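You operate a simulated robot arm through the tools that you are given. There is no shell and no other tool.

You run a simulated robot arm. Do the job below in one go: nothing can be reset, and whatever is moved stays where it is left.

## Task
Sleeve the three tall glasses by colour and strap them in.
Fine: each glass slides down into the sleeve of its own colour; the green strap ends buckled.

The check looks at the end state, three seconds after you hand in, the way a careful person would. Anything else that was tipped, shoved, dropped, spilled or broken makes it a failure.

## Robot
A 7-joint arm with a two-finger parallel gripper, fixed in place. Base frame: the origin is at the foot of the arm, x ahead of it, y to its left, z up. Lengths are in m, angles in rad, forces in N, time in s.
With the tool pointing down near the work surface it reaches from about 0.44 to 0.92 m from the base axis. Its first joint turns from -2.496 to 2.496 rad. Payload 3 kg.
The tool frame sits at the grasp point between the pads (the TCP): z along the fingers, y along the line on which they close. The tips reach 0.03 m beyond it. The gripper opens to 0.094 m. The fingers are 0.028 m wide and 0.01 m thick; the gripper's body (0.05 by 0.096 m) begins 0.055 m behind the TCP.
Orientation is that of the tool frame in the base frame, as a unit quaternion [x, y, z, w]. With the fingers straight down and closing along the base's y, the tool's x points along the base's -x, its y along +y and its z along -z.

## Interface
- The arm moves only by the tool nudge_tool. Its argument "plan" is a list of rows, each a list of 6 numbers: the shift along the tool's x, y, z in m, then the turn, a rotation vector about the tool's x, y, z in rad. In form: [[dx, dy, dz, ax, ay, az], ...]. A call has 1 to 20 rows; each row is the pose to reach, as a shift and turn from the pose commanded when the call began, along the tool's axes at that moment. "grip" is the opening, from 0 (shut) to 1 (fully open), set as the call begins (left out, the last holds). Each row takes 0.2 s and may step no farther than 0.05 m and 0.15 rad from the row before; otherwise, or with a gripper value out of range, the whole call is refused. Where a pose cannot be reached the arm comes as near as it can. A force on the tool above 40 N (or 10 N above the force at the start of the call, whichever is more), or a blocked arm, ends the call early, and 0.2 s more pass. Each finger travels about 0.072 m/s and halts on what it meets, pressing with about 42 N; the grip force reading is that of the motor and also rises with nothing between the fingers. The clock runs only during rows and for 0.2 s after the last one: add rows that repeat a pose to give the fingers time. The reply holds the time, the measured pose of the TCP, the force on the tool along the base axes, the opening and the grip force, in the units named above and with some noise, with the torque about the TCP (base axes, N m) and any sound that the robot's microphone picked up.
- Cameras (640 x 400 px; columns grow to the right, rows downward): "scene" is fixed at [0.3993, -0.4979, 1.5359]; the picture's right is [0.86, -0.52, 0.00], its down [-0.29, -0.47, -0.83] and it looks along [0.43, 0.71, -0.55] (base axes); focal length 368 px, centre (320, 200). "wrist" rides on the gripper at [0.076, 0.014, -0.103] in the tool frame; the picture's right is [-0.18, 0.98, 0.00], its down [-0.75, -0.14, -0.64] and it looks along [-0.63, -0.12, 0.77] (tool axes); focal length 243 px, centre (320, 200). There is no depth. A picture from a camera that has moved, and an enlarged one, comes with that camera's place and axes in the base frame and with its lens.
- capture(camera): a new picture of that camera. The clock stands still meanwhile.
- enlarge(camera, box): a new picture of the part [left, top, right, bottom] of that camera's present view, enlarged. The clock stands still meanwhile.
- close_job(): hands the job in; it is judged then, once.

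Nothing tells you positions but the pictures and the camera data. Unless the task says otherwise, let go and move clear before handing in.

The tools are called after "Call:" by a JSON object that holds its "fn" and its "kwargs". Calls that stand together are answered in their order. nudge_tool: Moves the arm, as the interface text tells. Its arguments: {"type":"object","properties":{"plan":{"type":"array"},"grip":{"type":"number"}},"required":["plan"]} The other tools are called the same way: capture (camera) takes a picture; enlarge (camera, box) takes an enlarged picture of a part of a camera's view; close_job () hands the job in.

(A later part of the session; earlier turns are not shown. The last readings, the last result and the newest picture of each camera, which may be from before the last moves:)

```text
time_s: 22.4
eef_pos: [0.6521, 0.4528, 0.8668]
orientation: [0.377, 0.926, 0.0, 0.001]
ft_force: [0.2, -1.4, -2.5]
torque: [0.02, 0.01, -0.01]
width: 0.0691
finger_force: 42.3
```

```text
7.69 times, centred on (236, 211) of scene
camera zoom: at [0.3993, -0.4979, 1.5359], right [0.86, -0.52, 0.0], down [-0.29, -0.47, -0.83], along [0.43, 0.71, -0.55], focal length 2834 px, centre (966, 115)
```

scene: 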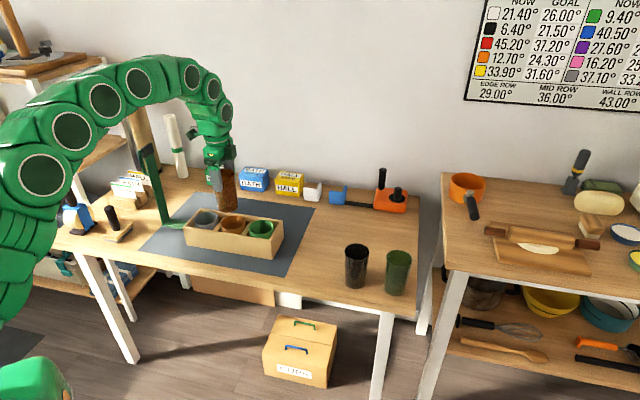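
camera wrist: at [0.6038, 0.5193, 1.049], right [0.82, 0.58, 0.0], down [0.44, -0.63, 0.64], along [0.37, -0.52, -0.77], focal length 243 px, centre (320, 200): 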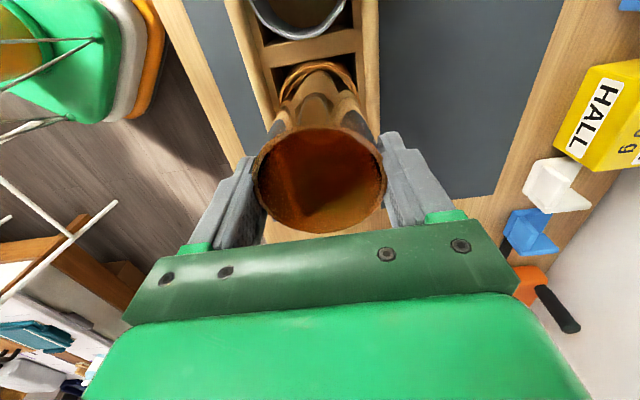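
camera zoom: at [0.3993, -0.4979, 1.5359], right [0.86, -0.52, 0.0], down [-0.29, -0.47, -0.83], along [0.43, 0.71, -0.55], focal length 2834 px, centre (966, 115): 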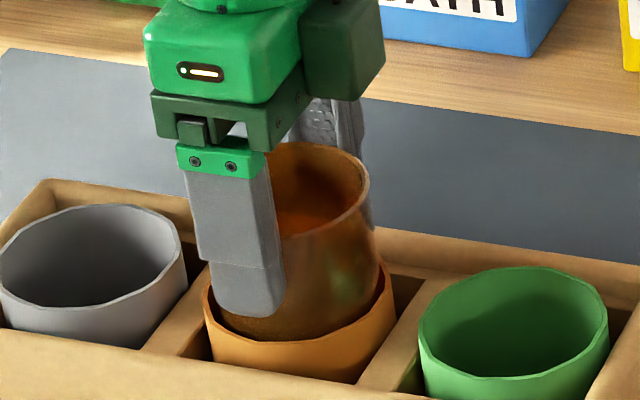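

Call:
{"fn": "nudge_tool", "kwargs": {"plan": [[0, 0, 0.002, 0, 0, 0], [0, 0, 0.004, 0, 0, 0], [0, 0, 0.006, 0, 0, 0], [0, 0, 0.006, 0, 0, 0]]}}

Call:
{"fn": "enlarge", "kwargs": {"camera": "scene", "box": [210, 185, 262, 237]}}

```text
time_s: 23.4
eef_pos: [0.6521, 0.4521, 0.8621]
orientation: [0.376, 0.927, 0.0, 0.0]
ft_force: [-2.8, -2.1, 4.3]
torque: [-0.33, 0.4, 0.01]
width: 0.0691
finger_force: 42.2
```

```text
7.69 times, centred on (236, 211) of scene
camera zoom: at [0.3993, -0.4979, 1.5359], right [0.86, -0.52, 0.0], down [-0.29, -0.47, -0.83], along [0.43, 0.71, -0.55], focal length 2834 px, centre (966, 115)
```

zoom: 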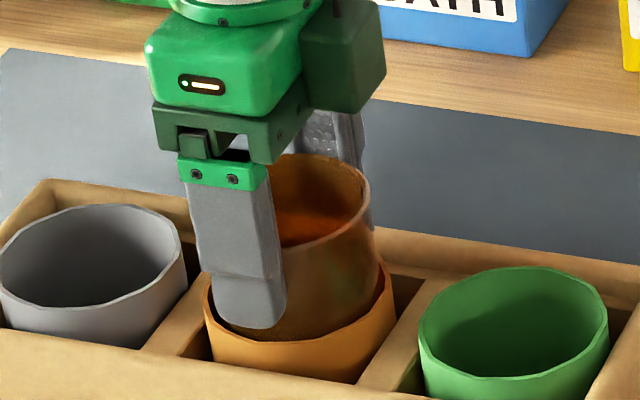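

Contact is felt (~7 N up) at TCP z≈0.862, about 9 mm above the height it had on the bench, which fits the box floor. I'll open the gripper and check the glass before retreating.

Call:
{"fn": "nudge_tool", "kwargs": {"plan": [[0, 0, 0, 0, 0, 0], [0, 0, 0, 0, 0, 0], [0, 0, 0, 0, 0, 0], [0, 0, 0, 0, 0, 0]], "grip": 0.95}}

Call:
{"fn": "capture", "kwargs": {"camera": "wrist"}}

Call:
{"fn": "enlarge", "kwargs": {"camera": "scene", "box": [190, 180, 290, 250]}}

```text
time_s: 24.4
eef_pos: [0.6519, 0.4522, 0.8612]
orientation: [0.376, 0.927, 0.0, 0.0]
ft_force: [1.0, -0.4, -0.5]
torque: [0.0, -0.02, 0.01]
width: 0.0892
finger_force: 0.2
```

```text
taken
camera wrist: at [0.6072, 0.5142, 0.9644], right [0.82, 0.58, 0.0], down [0.44, -0.63, 0.64], along [0.37, -0.52, -0.77], focal length 243 px, centre (320, 200)
```

wrist: 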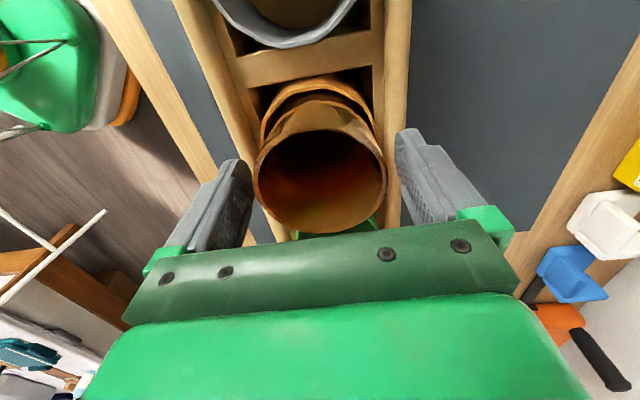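

```text
5.71 times, centred on (240, 215) of scene
camera zoom: at [0.3993, -0.4979, 1.5359], right [0.86, -0.52, 0.0], down [-0.29, -0.47, -0.83], along [0.43, 0.71, -0.55], focal length 2105 px, centre (777, 114)
```

zoom: 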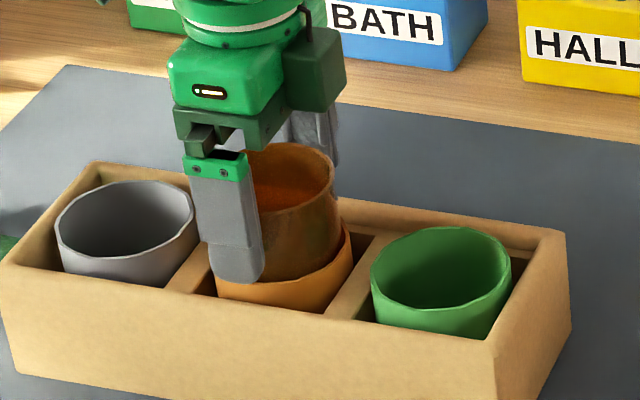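

Released, and the glass stayed put. I'll raise straight up and look at the seated glass.

Call:
{"fn": "nudge_tool", "kwargs": {"plan": [[0, 0, -0.01, 0, 0, 0], [0, 0, -0.03, 0, 0, 0], [0, 0, -0.06, 0, 0, 0], [0, 0, -0.1, 0, 0, 0], [0, 0, -0.14, 0, 0, 0], [0, 0, -0.14, 0, 0, 0]]}}

Call:
{"fn": "capture", "kwargs": {"camera": "wrist"}}

Call:
{"fn": "enlarge", "kwargs": {"camera": "scene", "box": [190, 180, 290, 250]}}

```text
time_s: 25.8
eef_pos: [0.6507, 0.4523, 1.0016]
orientation: [0.376, 0.926, 0.0, 0.0]
ft_force: [-0.2, -0.1, -0.9]
torque: [0.0, 0.0, -0.01]
width: 0.089
finger_force: 0.2
```

```text
taken
camera wrist: at [0.6065, 0.5148, 1.1044], right [0.82, 0.58, 0.0], down [0.44, -0.63, 0.64], along [0.37, -0.52, -0.77], focal length 243 px, centre (320, 200)
```

wrist: 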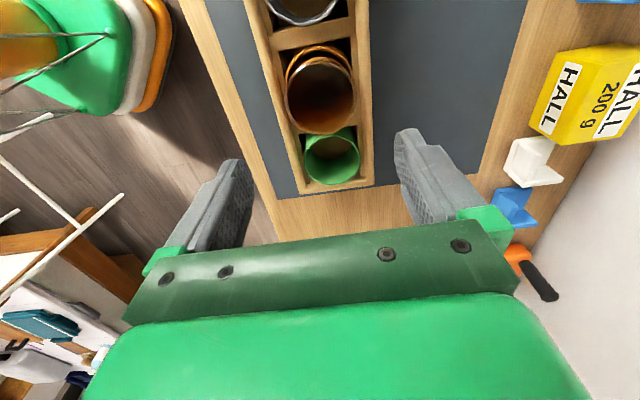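

```text
5.71 times, centred on (240, 215) of scene
camera zoom: at [0.3993, -0.4979, 1.5359], right [0.86, -0.52, 0.0], down [-0.29, -0.47, -0.83], along [0.43, 0.71, -0.55], focal length 2105 px, centre (777, 114)
```

zoom: 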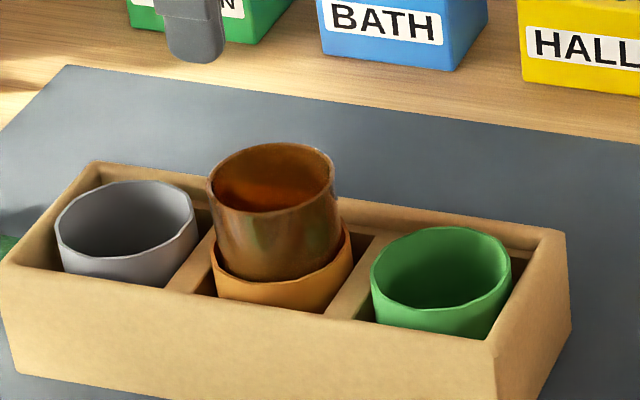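

The orange glass is upright in its sleeve. I'll use this view to measure the green sleeve accurately before going for the next glass.

Call:
{"fn": "enlarge", "kwargs": {"camera": "wrist", "box": [250, 0, 400, 200]}}

Call:
{"fn": "enlarge", "kwargs": {"camera": "scene", "box": [205, 190, 257, 242]}}

```text
2.00 times, centred on (325, 100) of wrist
camera zoom: at [0.6065, 0.5148, 1.1044], right [0.82, 0.58, 0.0], down [0.44, -0.63, 0.64], along [0.37, -0.52, -0.77], focal length 485 px, centre (310, 400)
```

zoom: 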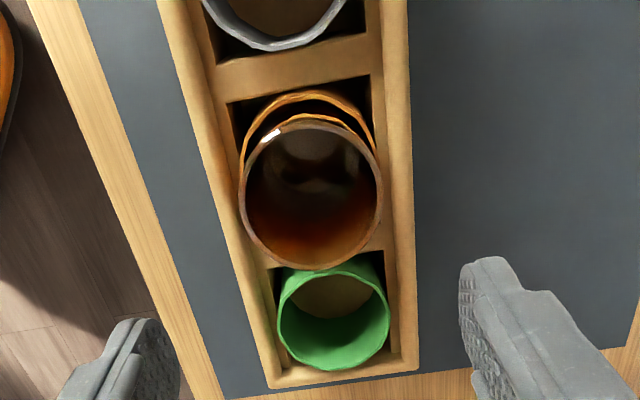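

```text
7.69 times, centred on (231, 216) of scene
camera zoom: at [0.3993, -0.4979, 1.5359], right [0.86, -0.52, 0.0], down [-0.29, -0.47, -0.83], along [0.43, 0.71, -0.55], focal length 2834 px, centre (1005, 77)
```

zoom: 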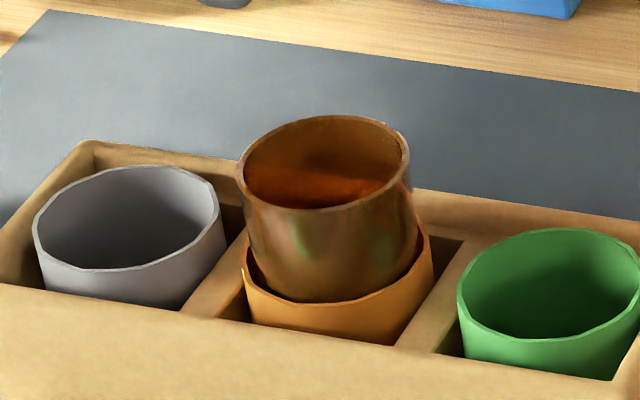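

The orange glass is done. The dark (smoke) glass goes in the grey sleeve; I'll open fully and hover over it at ≈(0.885,0.099).

Call:
{"fn": "nudge_tool", "kwargs": {"plan": [[-0.025, -0.0054, 0, 0, 0, 0], [-0.065, -0.0141, 0, 0, 0, 0], [-0.11, -0.0239, 0, 0, 0, 0], [-0.155, -0.0337, 0, 0, 0, 0], [-0.2, -0.0435, 0, 0, 0, 0], [-0.245, -0.0533, 0, 0, 0, 0], [-0.29, -0.0631, 0, 0, 0, 0], [-0.335, -0.0729, 0, 0, 0, 0], [-0.375, -0.0816, 0, 0, 0, 0], [-0.402, -0.0875, 0, 0, 0, 0], [-0.4124, -0.0897, 0, 0, 0, 0], [-0.4124, -0.0897, 0, 0, 0, 0]], "grip": 1}}

Call:
{"fn": "enlarge", "kwargs": {"camera": "wrist", "box": [245, 40, 395, 140]}}

Call:
{"fn": "capture", "kwargs": {"camera": "wrist"}}

```text
time_s: 28.4
eef_pos: [0.8849, 0.1001, 1.0017]
orientation: [0.376, 0.926, 0.0, 0.0]
ft_force: [-0.2, 1.2, 0.2]
torque: [-0.01, 0.0, 0.04]
width: 0.0939
finger_force: 0.1
```

```text
4.00 times, centred on (320, 90) of wrist
camera zoom: at [0.8407, 0.1624, 1.1043], right [0.82, 0.58, 0.0], down [0.44, -0.63, 0.64], along [0.37, -0.52, -0.77], focal length 970 px, centre (320, 640)
```

zoom: 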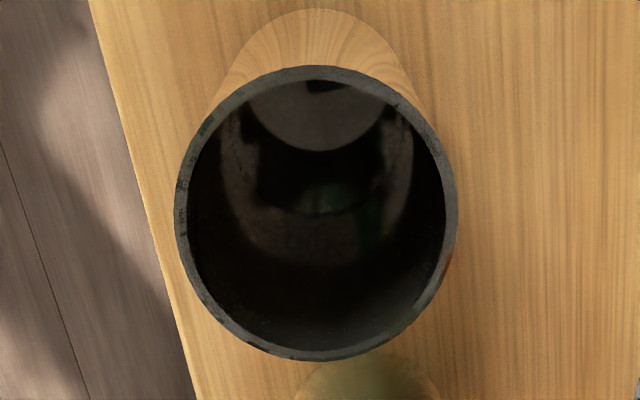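

```text
taken
camera wrist: at [0.8407, 0.1624, 1.1043], right [0.82, 0.58, 0.0], down [0.44, -0.63, 0.64], along [0.37, -0.52, -0.77], focal length 243 px, centre (320, 200)
```

wrist: 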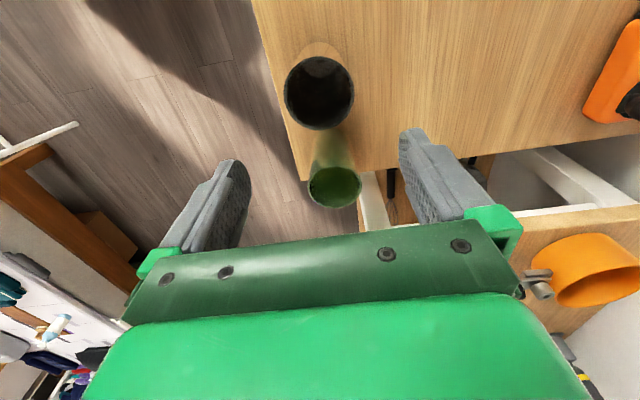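

The dark glass is aligned under the TCP. I'll descend around it.

Call:
{"fn": "nudge_tool", "kwargs": {"plan": [[0, -0.0008, 0.03, 0, 0, 0], [0, -0.0008, 0.06, 0, 0, 0], [0, -0.0008, 0.09, 0, 0, 0], [0, -0.0008, 0.115, 0, 0, 0], [0, -0.0008, 0.135, 0, 0, 0], [0, -0.0008, 0.149, 0, 0, 0], [0, -0.0008, 0.149, 0, 0, 0]]}}

Call:
{"fn": "capture", "kwargs": {"camera": "wrist"}}

Call:
{"fn": "enlarge", "kwargs": {"camera": "scene", "box": [290, 190, 430, 300]}}

```text
time_s: 30.0
eef_pos: [0.8838, 0.1001, 0.8509]
orientation: [0.376, 0.927, 0.0, 0.001]
ft_force: [-0.6, -0.1, -0.5]
torque: [0.0, -0.01, 0.05]
width: 0.0939
finger_force: 0.2
```

```text
taken
camera wrist: at [0.84, 0.162, 0.9551], right [0.82, 0.58, 0.0], down [0.44, -0.63, 0.64], along [0.37, -0.52, -0.77], focal length 243 px, centre (320, 200)
```

wrist: 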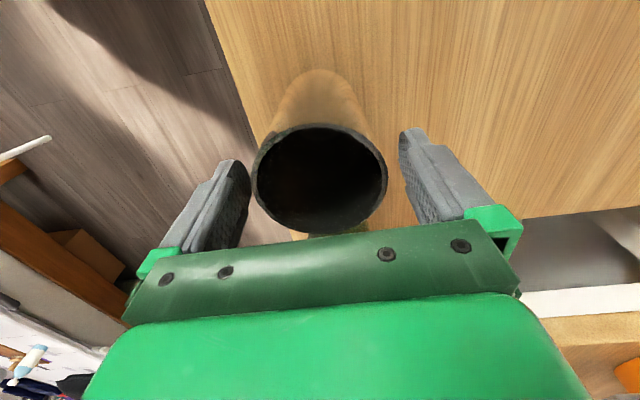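

```text
3.64 times, centred on (360, 245) of scene
camera zoom: at [0.3993, -0.4979, 1.5359], right [0.86, -0.52, 0.0], down [-0.29, -0.47, -0.83], along [0.43, 0.71, -0.55], focal length 1340 px, centre (174, 36)
```

zoom: 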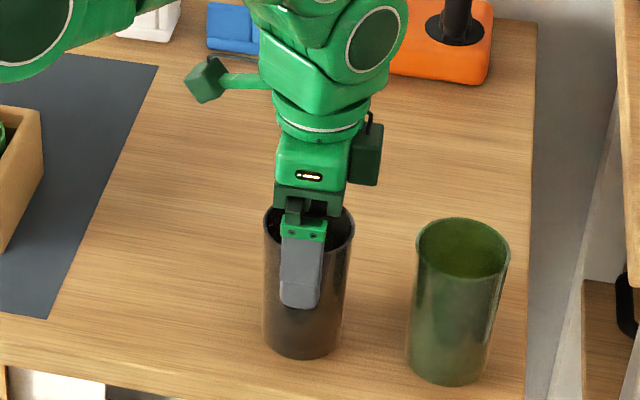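

It's centred. I'll close on it and lift.

Call:
{"fn": "nudge_tool", "kwargs": {"plan": [[0, 0, 0, 0, 0, 0], [0, 0, 0, 0, 0, 0], [0, 0, 0, 0, 0, 0], [0, 0, 0, 0, 0, 0]], "grip": 0.5}}

Call:
{"fn": "nudge_tool", "kwargs": {"plan": [[0, 0, -0.01, 0, 0, 0], [0, 0, -0.03, 0, 0, 0], [0, 0, -0.06, 0, 0, 0], [0, 0, -0.1, 0, 0, 0], [0, 0, -0.14, 0, 0, 0], [0, 0, -0.165, 0, 0, 0], [0, 0, -0.165, 0, 0, 0]]}}

Call:
{"fn": "capture", "kwargs": {"camera": "wrist"}}

```text
time_s: 31.0
eef_pos: [0.8853, 0.1002, 0.8512]
orientation: [0.376, 0.927, 0.0, 0.0]
ft_force: [0.4, 0.4, -0.1]
torque: [-0.06, -0.05, 0.01]
width: 0.0693
finger_force: 42.2
```

```text
time_s: 32.6
eef_pos: [0.8778, 0.097, 1.0119]
orientation: [0.376, 0.927, -0.001, 0.0]
ft_force: [-0.5, 0.2, -2.7]
torque: [0.01, 0.01, 0.0]
width: 0.0693
finger_force: 41.9
out of reach, approached as far as the arm can: row 6, 7
```

```text
taken
camera wrist: at [0.8337, 0.1603, 1.1158], right [0.82, 0.58, 0.0], down [0.44, -0.63, 0.64], along [0.37, -0.52, -0.77], focal length 243 px, centre (320, 200)
```

wrist: 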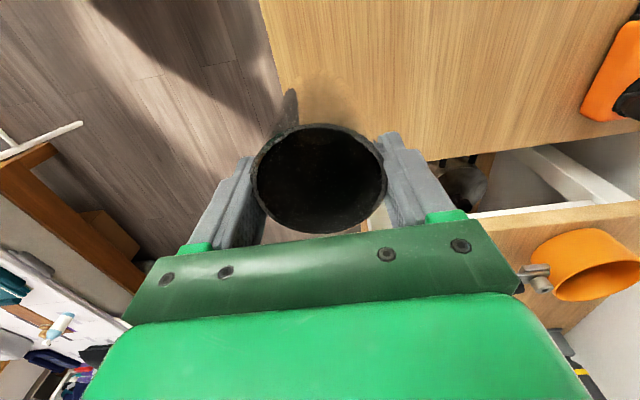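

The dark glass is lifted (the arm was near its reach limit, which is fine). I'll carry it toward the grey sleeve, stopping slightly short to check clearance from the upright strap.

Call:
{"fn": "nudge_tool", "kwargs": {"plan": [[0.025, 0.0047, 0.003, 0, 0, 0], [0.06, 0.0113, 0.006, 0, 0, 0], [0.105, 0.0197, 0.01, 0, 0, 0], [0.15, 0.0282, 0.01, 0, 0, 0], [0.195, 0.0366, 0.01, 0, 0, 0], [0.24, 0.0451, 0.01, 0, 0, 0], [0.285, 0.0535, 0.01, 0, 0, 0], [0.33, 0.062, 0.01, 0, 0, 0], [0.375, 0.0704, 0.01, 0, 0, 0], [0.42, 0.0789, 0.01, 0, 0, 0], [0.455, 0.0854, 0.01, 0, 0, 0], [0.48, 0.0901, 0.01, 0, 0, 0], [0.49, 0.092, 0.01, 0, 0, 0], [0.49, 0.092, 0.01, 0, 0, 0]]}}

Call:
{"fn": "capture", "kwargs": {"camera": "wrist"}}

Call:
{"fn": "capture", "kwargs": {"camera": "scene"}}

Call:
{"fn": "enlarge", "kwargs": {"camera": "scene", "box": [120, 100, 280, 250]}}

```text
time_s: 35.6
eef_pos: [0.591, 0.5055, 1.0038]
orientation: [0.376, 0.927, 0.0, 0.0]
ft_force: [-0.4, -0.2, -1.7]
torque: [0.03, -0.01, 0.0]
width: 0.0693
finger_force: 42.2
```

```text
taken
camera wrist: at [0.546, 0.5684, 1.1068], right [0.82, 0.58, 0.0], down [0.44, -0.63, 0.64], along [0.37, -0.52, -0.77], focal length 243 px, centre (320, 200)
```

wrist: 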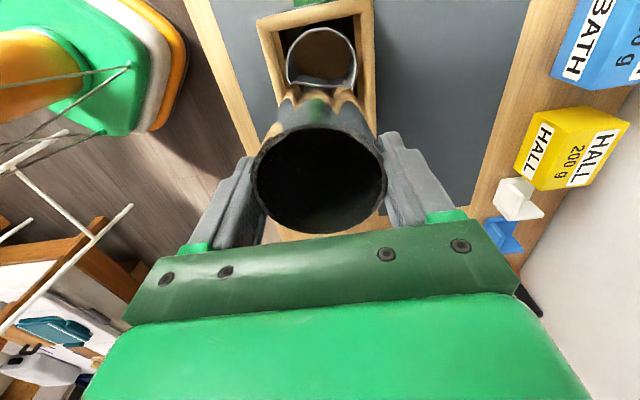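

```text
taken
```

scene: 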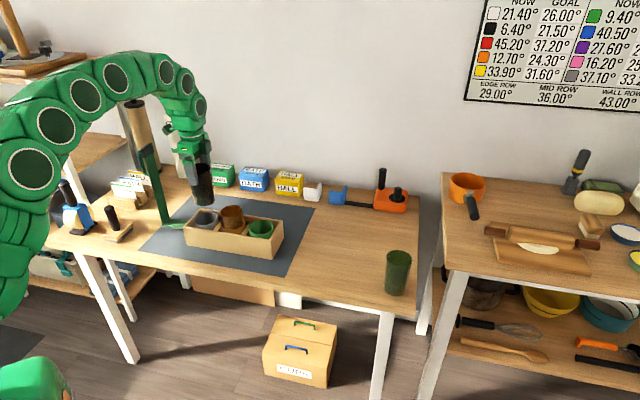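

```text
2.67 times, centred on (200, 175) of scene
camera zoom: at [0.3993, -0.4979, 1.5359], right [0.86, -0.52, 0.0], down [-0.29, -0.47, -0.83], along [0.43, 0.71, -0.55], focal length 982 px, centre (640, 267)
```

zoom: 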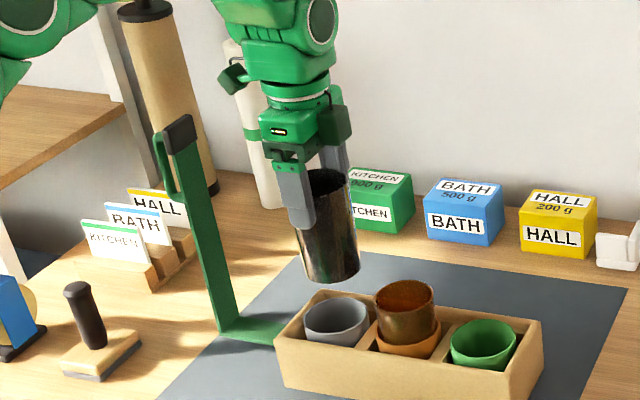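

The camera pod would come within about 1 cm of the strap at this yaw. I'll rotate the gripper about the glass axis by ~45° (yaw ≈ 0) while hovering so the pod swings clear, then re-measure.

Call:
{"fn": "nudge_tool", "kwargs": {"plan": [[0, 0, 0, 0, 0, -0.12], [0, 0, 0, 0, 0, -0.25], [0, 0, 0, 0, 0, -0.38], [0, 0, 0, 0, 0, -0.51], [0, 0, 0, 0, 0, -0.64], [0, 0, 0, 0, 0, -0.771], [0, 0, 0, 0, 0, -0.771]]}}

Call:
{"fn": "capture", "kwargs": {"camera": "wrist"}}

Call:
{"fn": "enlarge", "kwargs": {"camera": "scene", "box": [120, 100, 280, 250]}}

```text
time_s: 37.2
eef_pos: [0.5904, 0.5055, 1.003]
orientation: [-0.001, 1.0, 0.0, 0.0]
ft_force: [0.0, -0.2, -1.8]
torque: [0.0, -0.02, 0.02]
width: 0.0692
finger_force: 41.6
```

```text
taken
camera wrist: at [0.5147, 0.5186, 1.106], right [0.18, 0.98, 0.0], down [0.75, -0.14, 0.64], along [0.63, -0.12, -0.77], focal length 243 px, centre (320, 200)
```

wrist: 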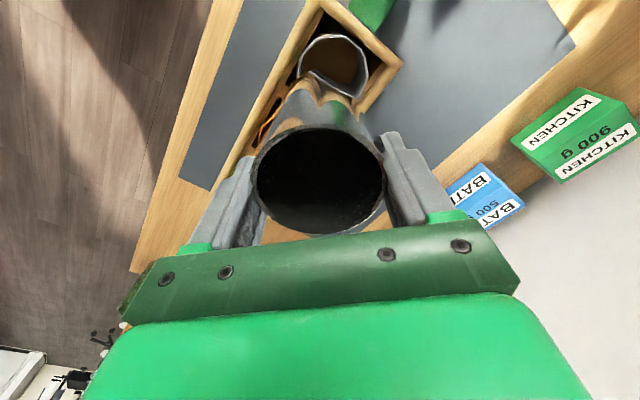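

```text
2.67 times, centred on (200, 175) of scene
camera zoom: at [0.3993, -0.4979, 1.5359], right [0.86, -0.52, 0.0], down [-0.29, -0.47, -0.83], along [0.43, 0.71, -0.55], focal length 982 px, centre (640, 267)
```

zoom: 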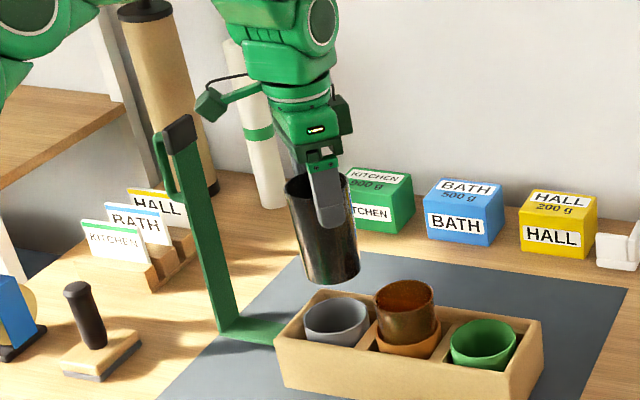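

The pod now has more clearance from the strap. I'll zoom into the wrist view to measure the grey sleeve.

Call:
{"fn": "enlarge", "kwargs": {"camera": "wrist", "box": [250, 0, 410, 130]}}

Call:
{"fn": "enlarge", "kwargs": {"camera": "scene", "box": [185, 175, 237, 240]}}

```text
3.08 times, centred on (330, 65) of wrist
camera zoom: at [0.5147, 0.5186, 1.106], right [0.18, 0.98, 0.0], down [0.75, -0.14, 0.64], along [0.63, -0.12, -0.77], focal length 746 px, centre (289, 615)
```

zoom: 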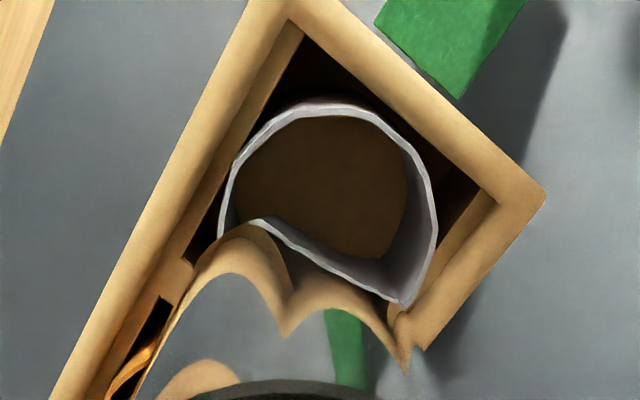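

```text
6.15 times, centred on (211, 208) of scene
camera zoom: at [0.3993, -0.4979, 1.5359], right [0.86, -0.52, 0.0], down [-0.29, -0.47, -0.83], along [0.43, 0.71, -0.55], focal length 2267 px, centre (991, 154)
```

zoom: 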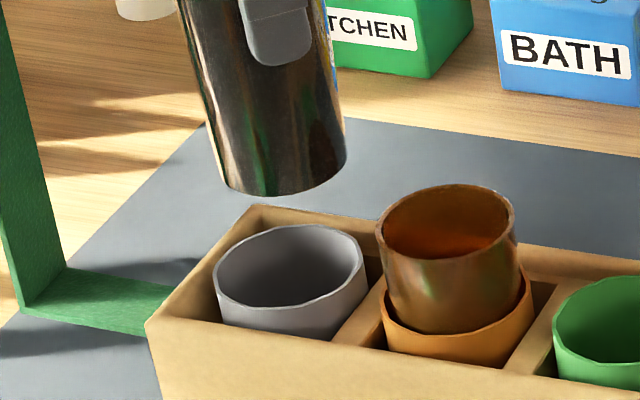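

The grey sleeve centre measures ≈(0.584,0.519). I'll shift over it and lower to just above the rim, then compare views.

Call:
{"fn": "nudge_tool", "kwargs": {"plan": [[0.0027, 0.0068, 0.005, 0, 0, 0], [0.0054, 0.0135, 0.015, 0, 0, 0], [0.0054, 0.0135, 0.03, 0, 0, 0], [0.0054, 0.0135, 0.045, 0, 0, 0], [0.0054, 0.0135, 0.06, 0, 0, 0], [0.0054, 0.0135, 0.06, 0, 0, 0]]}}

Call:
{"fn": "capture", "kwargs": {"camera": "wrist"}}

Call:
{"fn": "enlarge", "kwargs": {"camera": "wrist", "box": [245, 40, 395, 140]}}

Call:
{"fn": "enlarge", "kwargs": {"camera": "scene", "box": [180, 185, 232, 237]}}

```text
time_s: 38.6
eef_pos: [0.584, 0.5177, 0.9425]
orientation: [0.0, 1.0, 0.0, -0.001]
ft_force: [0.4, 0.0, -1.1]
torque: [-0.03, 0.01, -0.03]
width: 0.0692
finger_force: 41.8
```

```text
taken
camera wrist: at [0.5089, 0.5319, 1.0456], right [0.18, 0.98, 0.0], down [0.75, -0.14, 0.64], along [0.63, -0.12, -0.77], focal length 243 px, centre (320, 200)
```

wrist: 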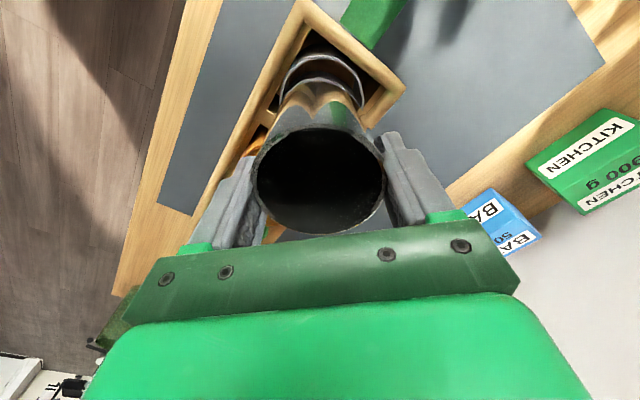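

```text
4.00 times, centred on (320, 90) of wrist
camera zoom: at [0.5089, 0.5319, 1.0456], right [0.18, 0.98, 0.0], down [0.75, -0.14, 0.64], along [0.63, -0.12, -0.77], focal length 970 px, centre (320, 640)
```

zoom: 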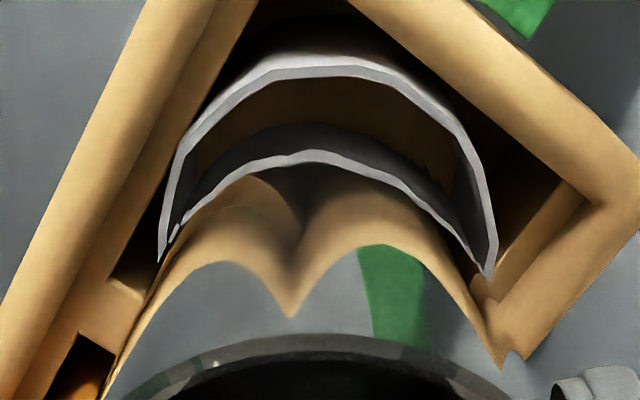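

```text
7.69 times, centred on (206, 211) of scene
camera zoom: at [0.3993, -0.4979, 1.5359], right [0.86, -0.52, 0.0], down [-0.29, -0.47, -0.83], along [0.43, 0.71, -0.55], focal length 2834 px, centre (1197, 115)
```

zoom: 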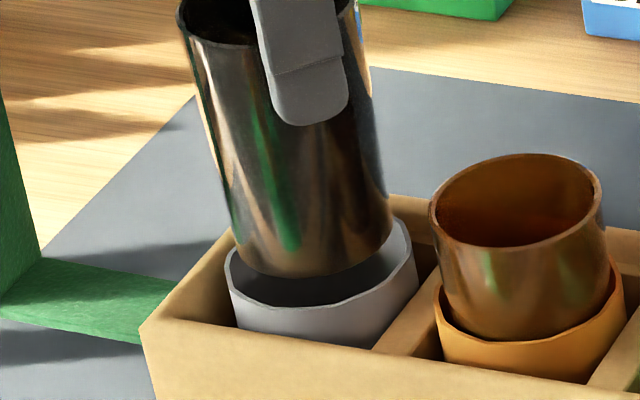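

Alignment is within 1–2 mm in both views. I'll make a small correction and lower the glass into the sleeve.

Call:
{"fn": "nudge_tool", "kwargs": {"plan": [[0.0005, 0.001, 0.004, 0, 0, 0], [0.0005, 0.001, 0.009, 0, 0, 0], [0.0005, 0.001, 0.014, 0, 0, 0], [0.0005, 0.001, 0.019, 0, 0, 0], [0.0005, 0.001, 0.024, 0, 0, 0], [0.0005, 0.001, 0.03, 0, 0, 0]]}}

Call:
{"fn": "enlarge", "kwargs": {"camera": "wrist", "box": [245, 40, 395, 140]}}

Call:
{"fn": "enlarge", "kwargs": {"camera": "scene", "box": [180, 185, 232, 237]}}

Call:
{"fn": "enlarge", "kwargs": {"camera": "scene", "box": [120, 100, 280, 250]}}

```text
time_s: 40.0
eef_pos: [0.5838, 0.5206, 0.9131]
orientation: [0.001, 1.0, 0.0, 0.0]
ft_force: [0.4, 0.9, -1.7]
torque: [0.0, 0.03, 0.02]
width: 0.0693
finger_force: 42.0
```

```text
4.00 times, centred on (320, 90) of wrist
camera zoom: at [0.5085, 0.5336, 1.0159], right [0.18, 0.98, 0.0], down [0.75, -0.14, 0.64], along [0.63, -0.12, -0.77], focal length 970 px, centre (320, 640)
```

zoom: 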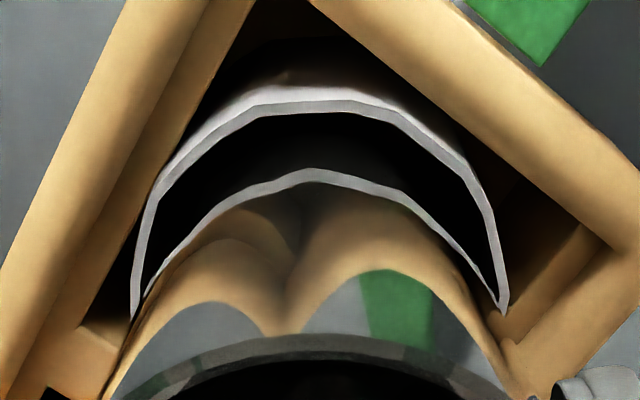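

```text
7.69 times, centred on (206, 211) of scene
camera zoom: at [0.3993, -0.4979, 1.5359], right [0.86, -0.52, 0.0], down [-0.29, -0.47, -0.83], along [0.43, 0.71, -0.55], focal length 2834 px, centre (1197, 115)
```

zoom: 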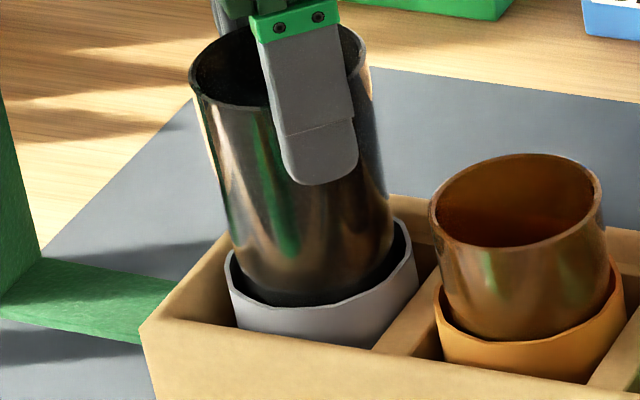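

```text
2.67 times, centred on (200, 175) of scene
camera zoom: at [0.3993, -0.4979, 1.5359], right [0.86, -0.52, 0.0], down [-0.29, -0.47, -0.83], along [0.43, 0.71, -0.55], focal length 982 px, centre (640, 267)
```

zoom: 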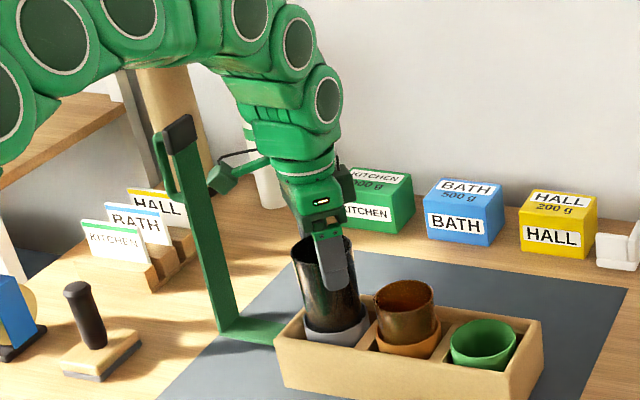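

The glass is entering the sleeve with no contact, and the pod clears the strap by about 3 cm. I'll keep lowering.

Call:
{"fn": "nudge_tool", "kwargs": {"plan": [[0, 0, 0.005, 0, 0, 0], [0, 0, 0.01, 0, 0, 0], [0, 0, 0.015, 0, 0, 0], [0, 0, 0.02, 0, 0, 0], [0, 0, 0.025, 0, 0, 0], [0, 0, 0.03, 0, 0, 0]]}}

Call:
{"fn": "enlarge", "kwargs": {"camera": "wrist", "box": [245, 40, 395, 140]}}

Call:
{"fn": "enlarge", "kwargs": {"camera": "scene", "box": [180, 185, 232, 237]}}

```text
time_s: 41.4
eef_pos: [0.5847, 0.5197, 0.8826]
orientation: [0.0, 1.0, 0.0, 0.0]
ft_force: [-0.4, 0.6, -1.1]
torque: [0.02, -0.04, 0.0]
width: 0.069
finger_force: 42.3
```

```text
4.00 times, centred on (320, 90) of wrist
camera zoom: at [0.5086, 0.5334, 0.9858], right [0.18, 0.98, 0.0], down [0.75, -0.14, 0.64], along [0.63, -0.12, -0.77], focal length 970 px, centre (320, 640)
```

zoom: 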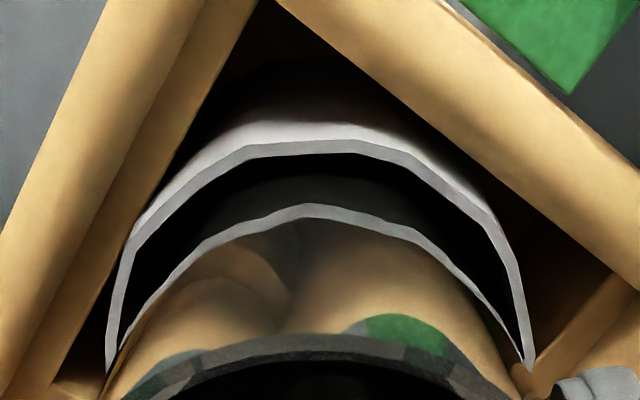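

```text
7.69 times, centred on (206, 211) of scene
camera zoom: at [0.3993, -0.4979, 1.5359], right [0.86, -0.52, 0.0], down [-0.29, -0.47, -0.83], along [0.43, 0.71, -0.55], focal length 2834 px, centre (1197, 115)
```

zoom: 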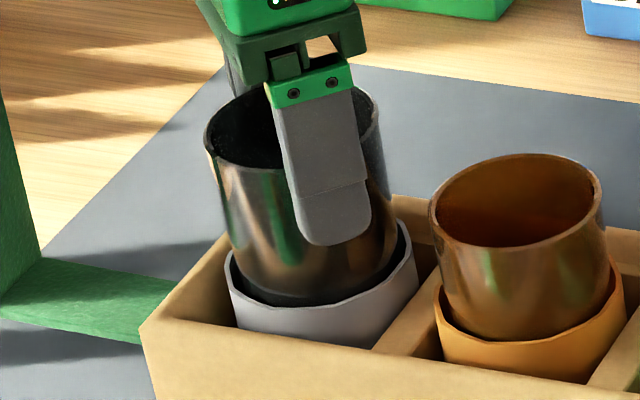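

Call:
{"fn": "nudge_tool", "kwargs": {"plan": [[0, 0, 0.005, 0, 0, 0], [0, 0, 0.01, 0, 0, 0], [0, 0, 0.014, 0, 0, 0], [0, 0, 0.017, 0, 0, 0], [0, 0, 0.019, 0, 0, 0]]}}

Call:
{"fn": "nudge_tool", "kwargs": {"plan": [[0, 0, 0.0015, 0, 0, 0], [0, 0, 0.003, 0, 0, 0], [0, 0, 0.004, 0, 0, 0]]}}

Call:
{"fn": "enlarge", "kwargs": {"camera": "scene", "box": [180, 185, 232, 237]}}

```text
time_s: 42.6
eef_pos: [0.5848, 0.5198, 0.8648]
orientation: [0.0, 1.0, -0.001, 0.0]
ft_force: [-1.0, -0.1, -1.5]
torque: [-0.02, -0.01, -0.03]
width: 0.0692
finger_force: 42.4
```

```text
time_s: 43.4
eef_pos: [0.5847, 0.5205, 0.8594]
orientation: [-0.001, 1.0, 0.0, 0.0]
ft_force: [0.8, 0.8, -2.8]
torque: [0.01, -0.01, -0.01]
width: 0.069
finger_force: 42.3
```

```text
7.69 times, centred on (206, 211) of scene
camera zoom: at [0.3993, -0.4979, 1.5359], right [0.86, -0.52, 0.0], down [-0.29, -0.47, -0.83], along [0.43, 0.71, -0.55], focal length 2834 px, centre (1197, 115)
```

zoom: 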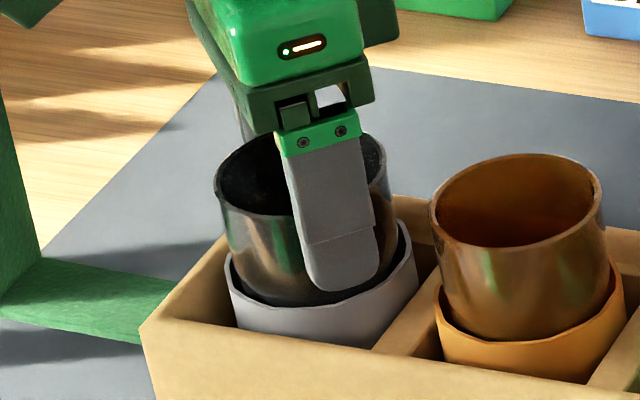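

Call:
{"fn": "nudge_tool", "kwargs": {"plan": [[0, 0, 0.001, 0, 0, 0], [0, 0, 0.002, 0, 0, 0], [0, 0, 0.002, 0, 0, 0]]}}

```text
time_s: 44.2
eef_pos: [0.5849, 0.5197, 0.8598]
orientation: [0.0, 1.0, 0.001, 0.001]
ft_force: [-9.5, -5.7, 37.6]
torque: [-0.66, 0.64, -0.01]
width: 0.0692
finger_force: 41.9
```

That's firm contact (38 N), so the glass has bottomed out or the tips are near the sleeve rim. I'll back off 2 mm to relieve the force, then look before releasing.

Call:
{"fn": "nudge_tool", "kwargs": {"plan": [[0, 0, -0.001, 0, 0, 0], [0, 0, -0.002, 0, 0, 0], [0, 0, -0.002, 0, 0, 0]]}}

Call:
{"fn": "enlarge", "kwargs": {"camera": "scene", "box": [190, 195, 232, 237]}}

Call:
{"fn": "capture", "kwargs": {"camera": "wrist"}}

```text
time_s: 45.0
eef_pos: [0.5851, 0.5208, 0.8605]
orientation: [0.001, 1.0, 0.0, 0.0]
ft_force: [4.5, 6.3, 9.6]
torque: [0.79, -0.73, 0.08]
width: 0.0692
finger_force: 41.9
```

```text
9.52 times, centred on (211, 216) of scene
camera zoom: at [0.3993, -0.4979, 1.5359], right [0.86, -0.52, 0.0], down [-0.29, -0.47, -0.83], along [0.43, 0.71, -0.55], focal length 3509 px, centre (1358, 48)
```

zoom: 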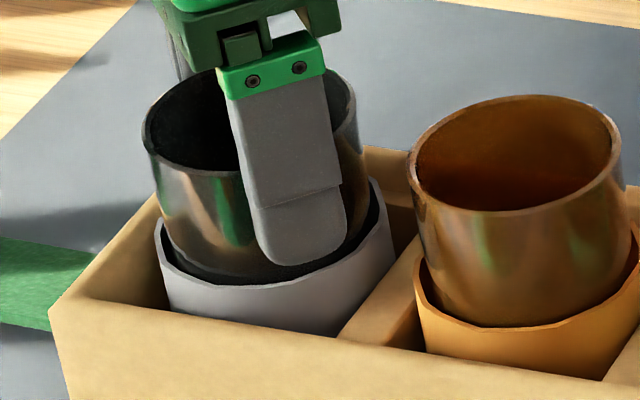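

```text
taken
camera wrist: at [0.5086, 0.5333, 0.9629], right [0.18, 0.98, 0.0], down [0.75, -0.14, 0.64], along [0.63, -0.12, -0.77], focal length 243 px, centre (320, 200)
```

wrist: 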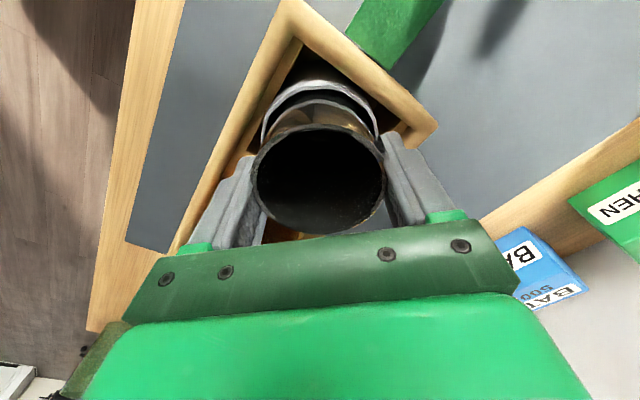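

The base is on the floor with only small residual forces, and the tips are clear above the sleeve rim. I'll open the gripper, then rise.

Call:
{"fn": "nudge_tool", "kwargs": {"plan": [[0, 0, 0, 0, 0, 0], [0, 0, 0, 0, 0, 0], [0, 0, 0, 0, 0, 0], [0, 0, 0, 0, 0, 0]], "grip": 0.93}}

Call:
{"fn": "capture", "kwargs": {"camera": "wrist"}}

Call:
{"fn": "enlarge", "kwargs": {"camera": "scene", "box": [190, 195, 232, 237]}}

```text
time_s: 46.0
eef_pos: [0.5844, 0.5195, 0.8612]
orientation: [0.0, 1.0, -0.001, -0.001]
ft_force: [0.3, -0.3, 0.0]
torque: [0.03, 0.01, -0.01]
width: 0.0871
finger_force: 0.0
```

```text
taken
camera wrist: at [0.5086, 0.5333, 0.9631], right [0.18, 0.98, 0.0], down [0.75, -0.14, 0.64], along [0.63, -0.12, -0.77], focal length 243 px, centre (320, 200)
```

wrist: 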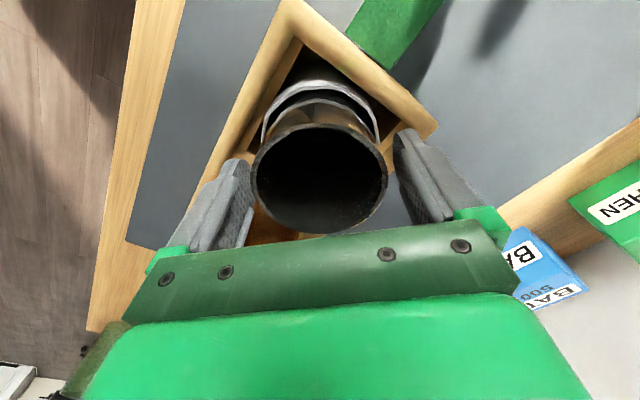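

```text
9.52 times, centred on (211, 216) of scene
camera zoom: at [0.3993, -0.4979, 1.5359], right [0.86, -0.52, 0.0], down [-0.29, -0.47, -0.83], along [0.43, 0.71, -0.55], focal length 3509 px, centre (1358, 48)
```

zoom: 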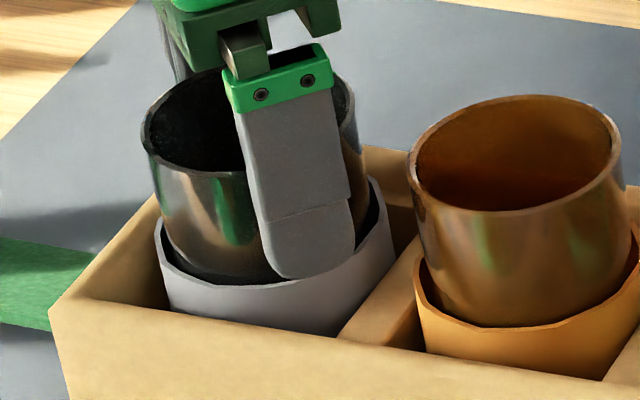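

The dark glass is seated in the grey sleeve and released. I'll rise and move to view the green glass.

Call:
{"fn": "nudge_tool", "kwargs": {"plan": [[0, 0, -0.01, 0, 0, 0], [0, 0, -0.03, 0, 0, 0], [0, 0, -0.06, 0, 0, 0], [0, 0, -0.1, 0, 0, 0], [0, 0, -0.14, 0, 0, 0], [0, 0, -0.14, 0, 0, 0]]}}

Call:
{"fn": "nudge_tool", "kwargs": {"plan": [[-0.012, -0.022, 0, 0, 0, 0], [-0.031, -0.057, 0, 0, 0, 0], [-0.053, -0.098, 0, 0, 0, 0], [-0.076, -0.14, 0, 0, 0, 0], [-0.099, -0.182, 0, 0, 0, 0], [-0.122, -0.224, 0, 0, 0, 0], [-0.145, -0.266, 0, 0, 0, 0], [-0.167, -0.308, 0, 0, 0, 0], [-0.19, -0.35, 0, 0, 0, 0], [-0.213, -0.392, 0, 0, 0, 0], [-0.236, -0.434, 0, 0, 0, 0], [-0.255, -0.469, 0, 0, 0, 0], [-0.266, -0.49, 0, 0, 0, 0], [-0.266, -0.49, 0, 0, 0, 0]], "grip": 1}}

Call:
{"fn": "capture", "kwargs": {"camera": "wrist"}}

Call:
{"fn": "enlarge", "kwargs": {"camera": "scene", "box": [160, 165, 290, 260]}}

```text
time_s: 47.4
eef_pos: [0.5858, 0.5205, 1.0011]
orientation: [0.001, 1.0, -0.001, 0.0]
ft_force: [0.6, -0.4, -0.8]
torque: [0.02, 0.02, 0.02]
width: 0.0874
finger_force: 0.1
```

```text
time_s: 50.4
eef_pos: [0.8511, 0.0285, 0.9982]
orientation: [0.0, 1.0, 0.0, 0.0]
ft_force: [-0.1, 0.3, -0.4]
torque: [-0.01, 0.03, -0.02]
width: 0.094
finger_force: 0.1
```

```text
taken
camera wrist: at [0.775, 0.0427, 1.1024], right [0.18, 0.98, 0.0], down [0.75, -0.14, 0.64], along [0.63, -0.12, -0.77], focal length 243 px, centre (320, 200)
```

wrist: 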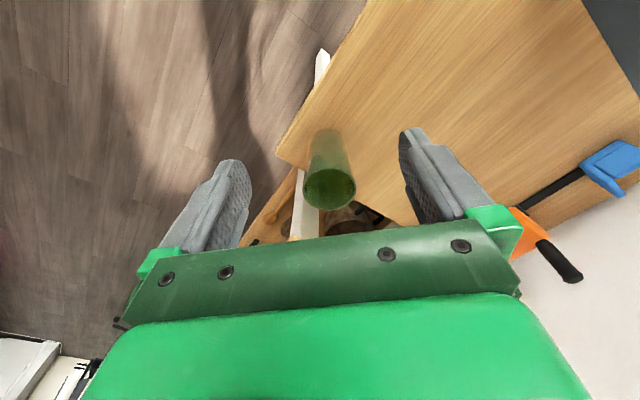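

```text
4.21 times, centred on (225, 212) of scene
camera zoom: at [0.3993, -0.4979, 1.5359], right [0.86, -0.52, 0.0], down [-0.29, -0.47, -0.83], along [0.43, 0.71, -0.55], focal length 1551 px, centre (720, 147)
```

zoom: 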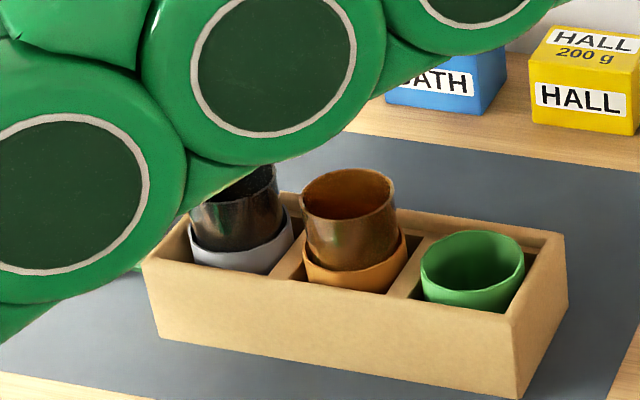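

Both seated glasses look good. I'll measure the green glass in this view.

Call:
{"fn": "enlarge", "kwargs": {"camera": "wrist", "box": [265, 110, 395, 220]}}

```text
3.64 times, centred on (330, 165) of wrist
camera zoom: at [0.775, 0.0427, 1.1024], right [0.18, 0.98, 0.0], down [0.75, -0.14, 0.64], along [0.63, -0.12, -0.77], focal length 882 px, centre (284, 327)
```

zoom: 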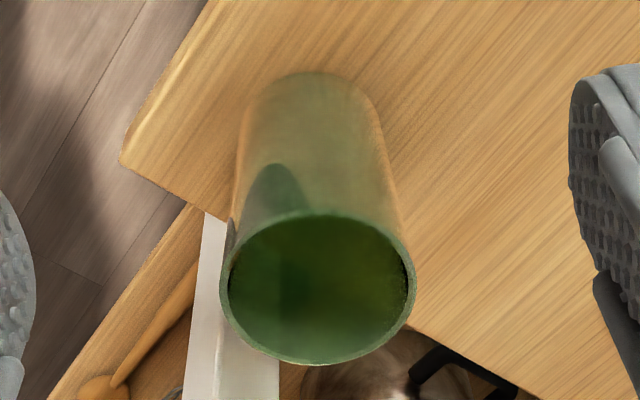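

The green glass is at ≈(0.966,0.020), too far for a vertical tool, so I'll tilt the tool outward 0.35 rad about its closing axis and hover above the glass.

Call:
{"fn": "nudge_tool", "kwargs": {"plan": [[-0.019, -0.0014, 0.006, 0, -0.058, 0], [-0.038, -0.0028, 0.012, 0, -0.117, 0], [-0.057, -0.0042, 0.019, 0, -0.175, 0], [-0.076, -0.0057, 0.025, 0, -0.233, 0], [-0.095, -0.0071, 0.032, 0, -0.292, 0], [-0.114, -0.0085, 0.038, 0, -0.35, 0], [-0.114, -0.0085, 0.038, 0, -0.35, 0]]}}

Call:
{"fn": "capture", "kwargs": {"camera": "wrist"}}

Call:
{"fn": "enlarge", "kwargs": {"camera": "scene", "box": [300, 150, 460, 310]}}

```text
time_s: 52.0
eef_pos: [0.9647, 0.0226, 0.9616]
orientation: [0.0, 0.985, 0.0, 0.174]
ft_force: [-0.1, -0.3, -0.4]
torque: [-0.03, 0.0, 0.04]
width: 0.094
finger_force: 0.0
```

```text
taken
camera wrist: at [0.8583, 0.0349, 1.032], right [0.17, 0.98, 0.06], down [0.49, -0.14, 0.86], along [0.86, -0.12, -0.5], focal length 243 px, centre (320, 200)
```

wrist: 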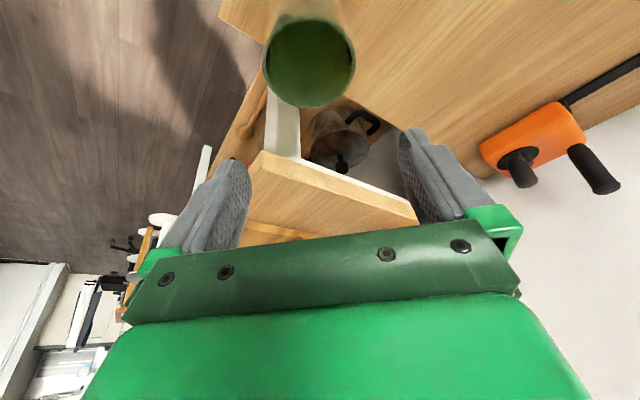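

```text
2.50 times, centred on (380, 230) of scene
camera zoom: at [0.3993, -0.4979, 1.5359], right [0.86, -0.52, 0.0], down [-0.29, -0.47, -0.83], along [0.43, 0.71, -0.55], focal length 921 px, centre (170, 125)
```

zoom: 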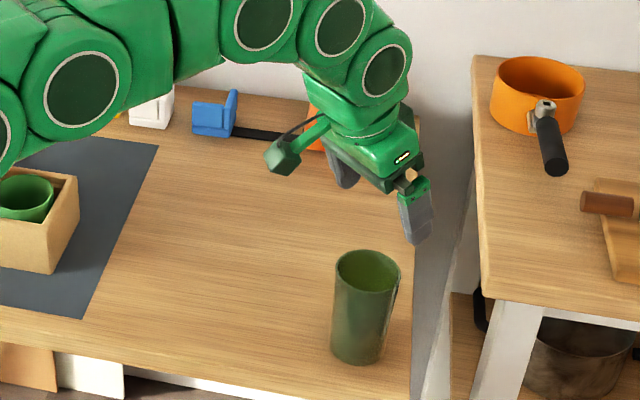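

The tilted hover is reachable, and the rim matches my predicted pixels for (0.9655,0.020). I'll descend straight down around the glass, keeping the tilt.

Call:
{"fn": "nudge_tool", "kwargs": {"plan": [[0.0103, -0.0003, 0.0246, 0, 0, 0], [0.0206, -0.0005, 0.0492, 0, 0, 0], [0.0288, -0.0007, 0.0688, 0, 0, 0], [0.035, -0.0009, 0.0836, 0, 0, 0], [0.0391, -0.001, 0.0934, 0, 0, 0], [0.0412, -0.001, 0.0983, 0, 0, 0], [0.0412, -0.001, 0.0983, 0, 0, 0]]}}

Call:
{"fn": "capture", "kwargs": {"camera": "wrist"}}

Call:
{"fn": "enlarge", "kwargs": {"camera": "scene", "box": [320, 200, 440, 310]}}

```text
time_s: 53.6
eef_pos: [0.9602, 0.021, 0.8556]
orientation: [-0.001, 0.985, 0.0, 0.175]
ft_force: [0.3, 0.5, 0.4]
torque: [-0.01, 0.02, -0.03]
width: 0.0943
finger_force: 0.1
```

```text
taken
camera wrist: at [0.8537, 0.034, 0.9263], right [0.17, 0.98, 0.06], down [0.49, -0.14, 0.86], along [0.86, -0.12, -0.5], focal length 243 px, centre (320, 200)
```

wrist: 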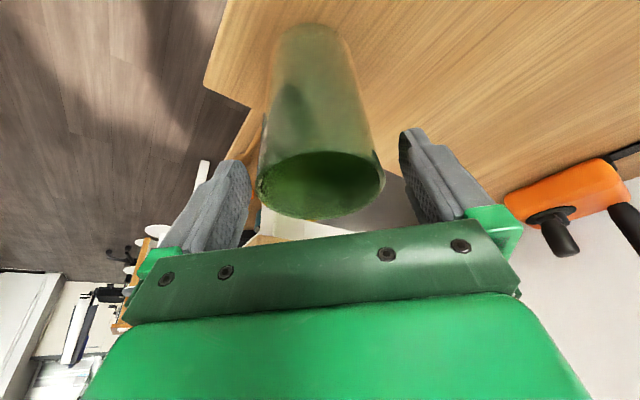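

```text
3.64 times, centred on (380, 255) of scene
camera zoom: at [0.3993, -0.4979, 1.5359], right [0.86, -0.52, 0.0], down [-0.29, -0.47, -0.83], along [0.43, 0.71, -0.55], focal length 1340 px, centre (102, 0)
```

zoom: 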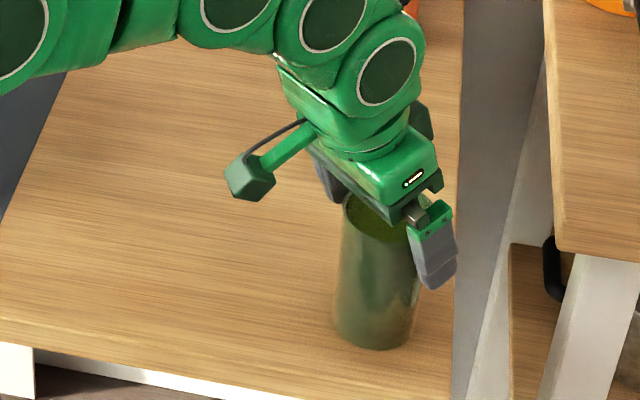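

The fingers straddle the glass, but I want to refine the fore-aft centring. I'll zoom in.

Call:
{"fn": "enlarge", "kwargs": {"camera": "wrist", "box": [230, 110, 430, 240]}}

Call:
{"fn": "enlarge", "kwargs": {"camera": "scene", "box": [370, 225, 430, 300]}}

```text
3.08 times, centred on (330, 175) of wrist
camera zoom: at [0.8537, 0.034, 0.9263], right [0.17, 0.98, 0.06], down [0.49, -0.14, 0.86], along [0.86, -0.12, -0.5], focal length 746 px, centre (289, 277)
```

zoom: 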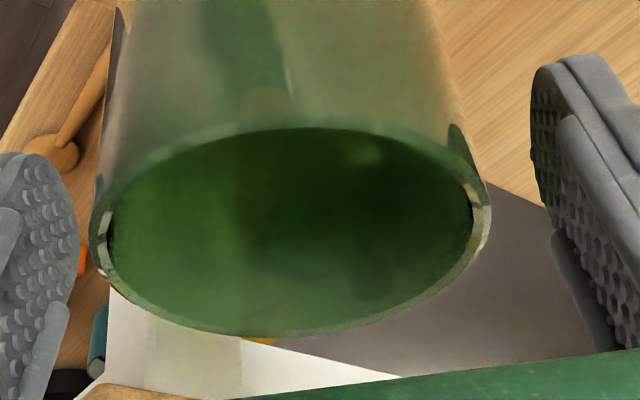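

```text
5.33 times, centred on (400, 262) of scene
camera zoom: at [0.3993, -0.4979, 1.5359], right [0.86, -0.52, 0.0], down [-0.29, -0.47, -0.83], along [0.43, 0.71, -0.55], focal length 1965 px, centre (-107, -133)
```

zoom: 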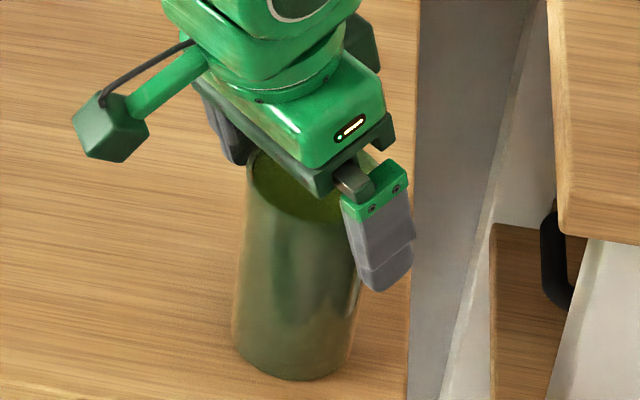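

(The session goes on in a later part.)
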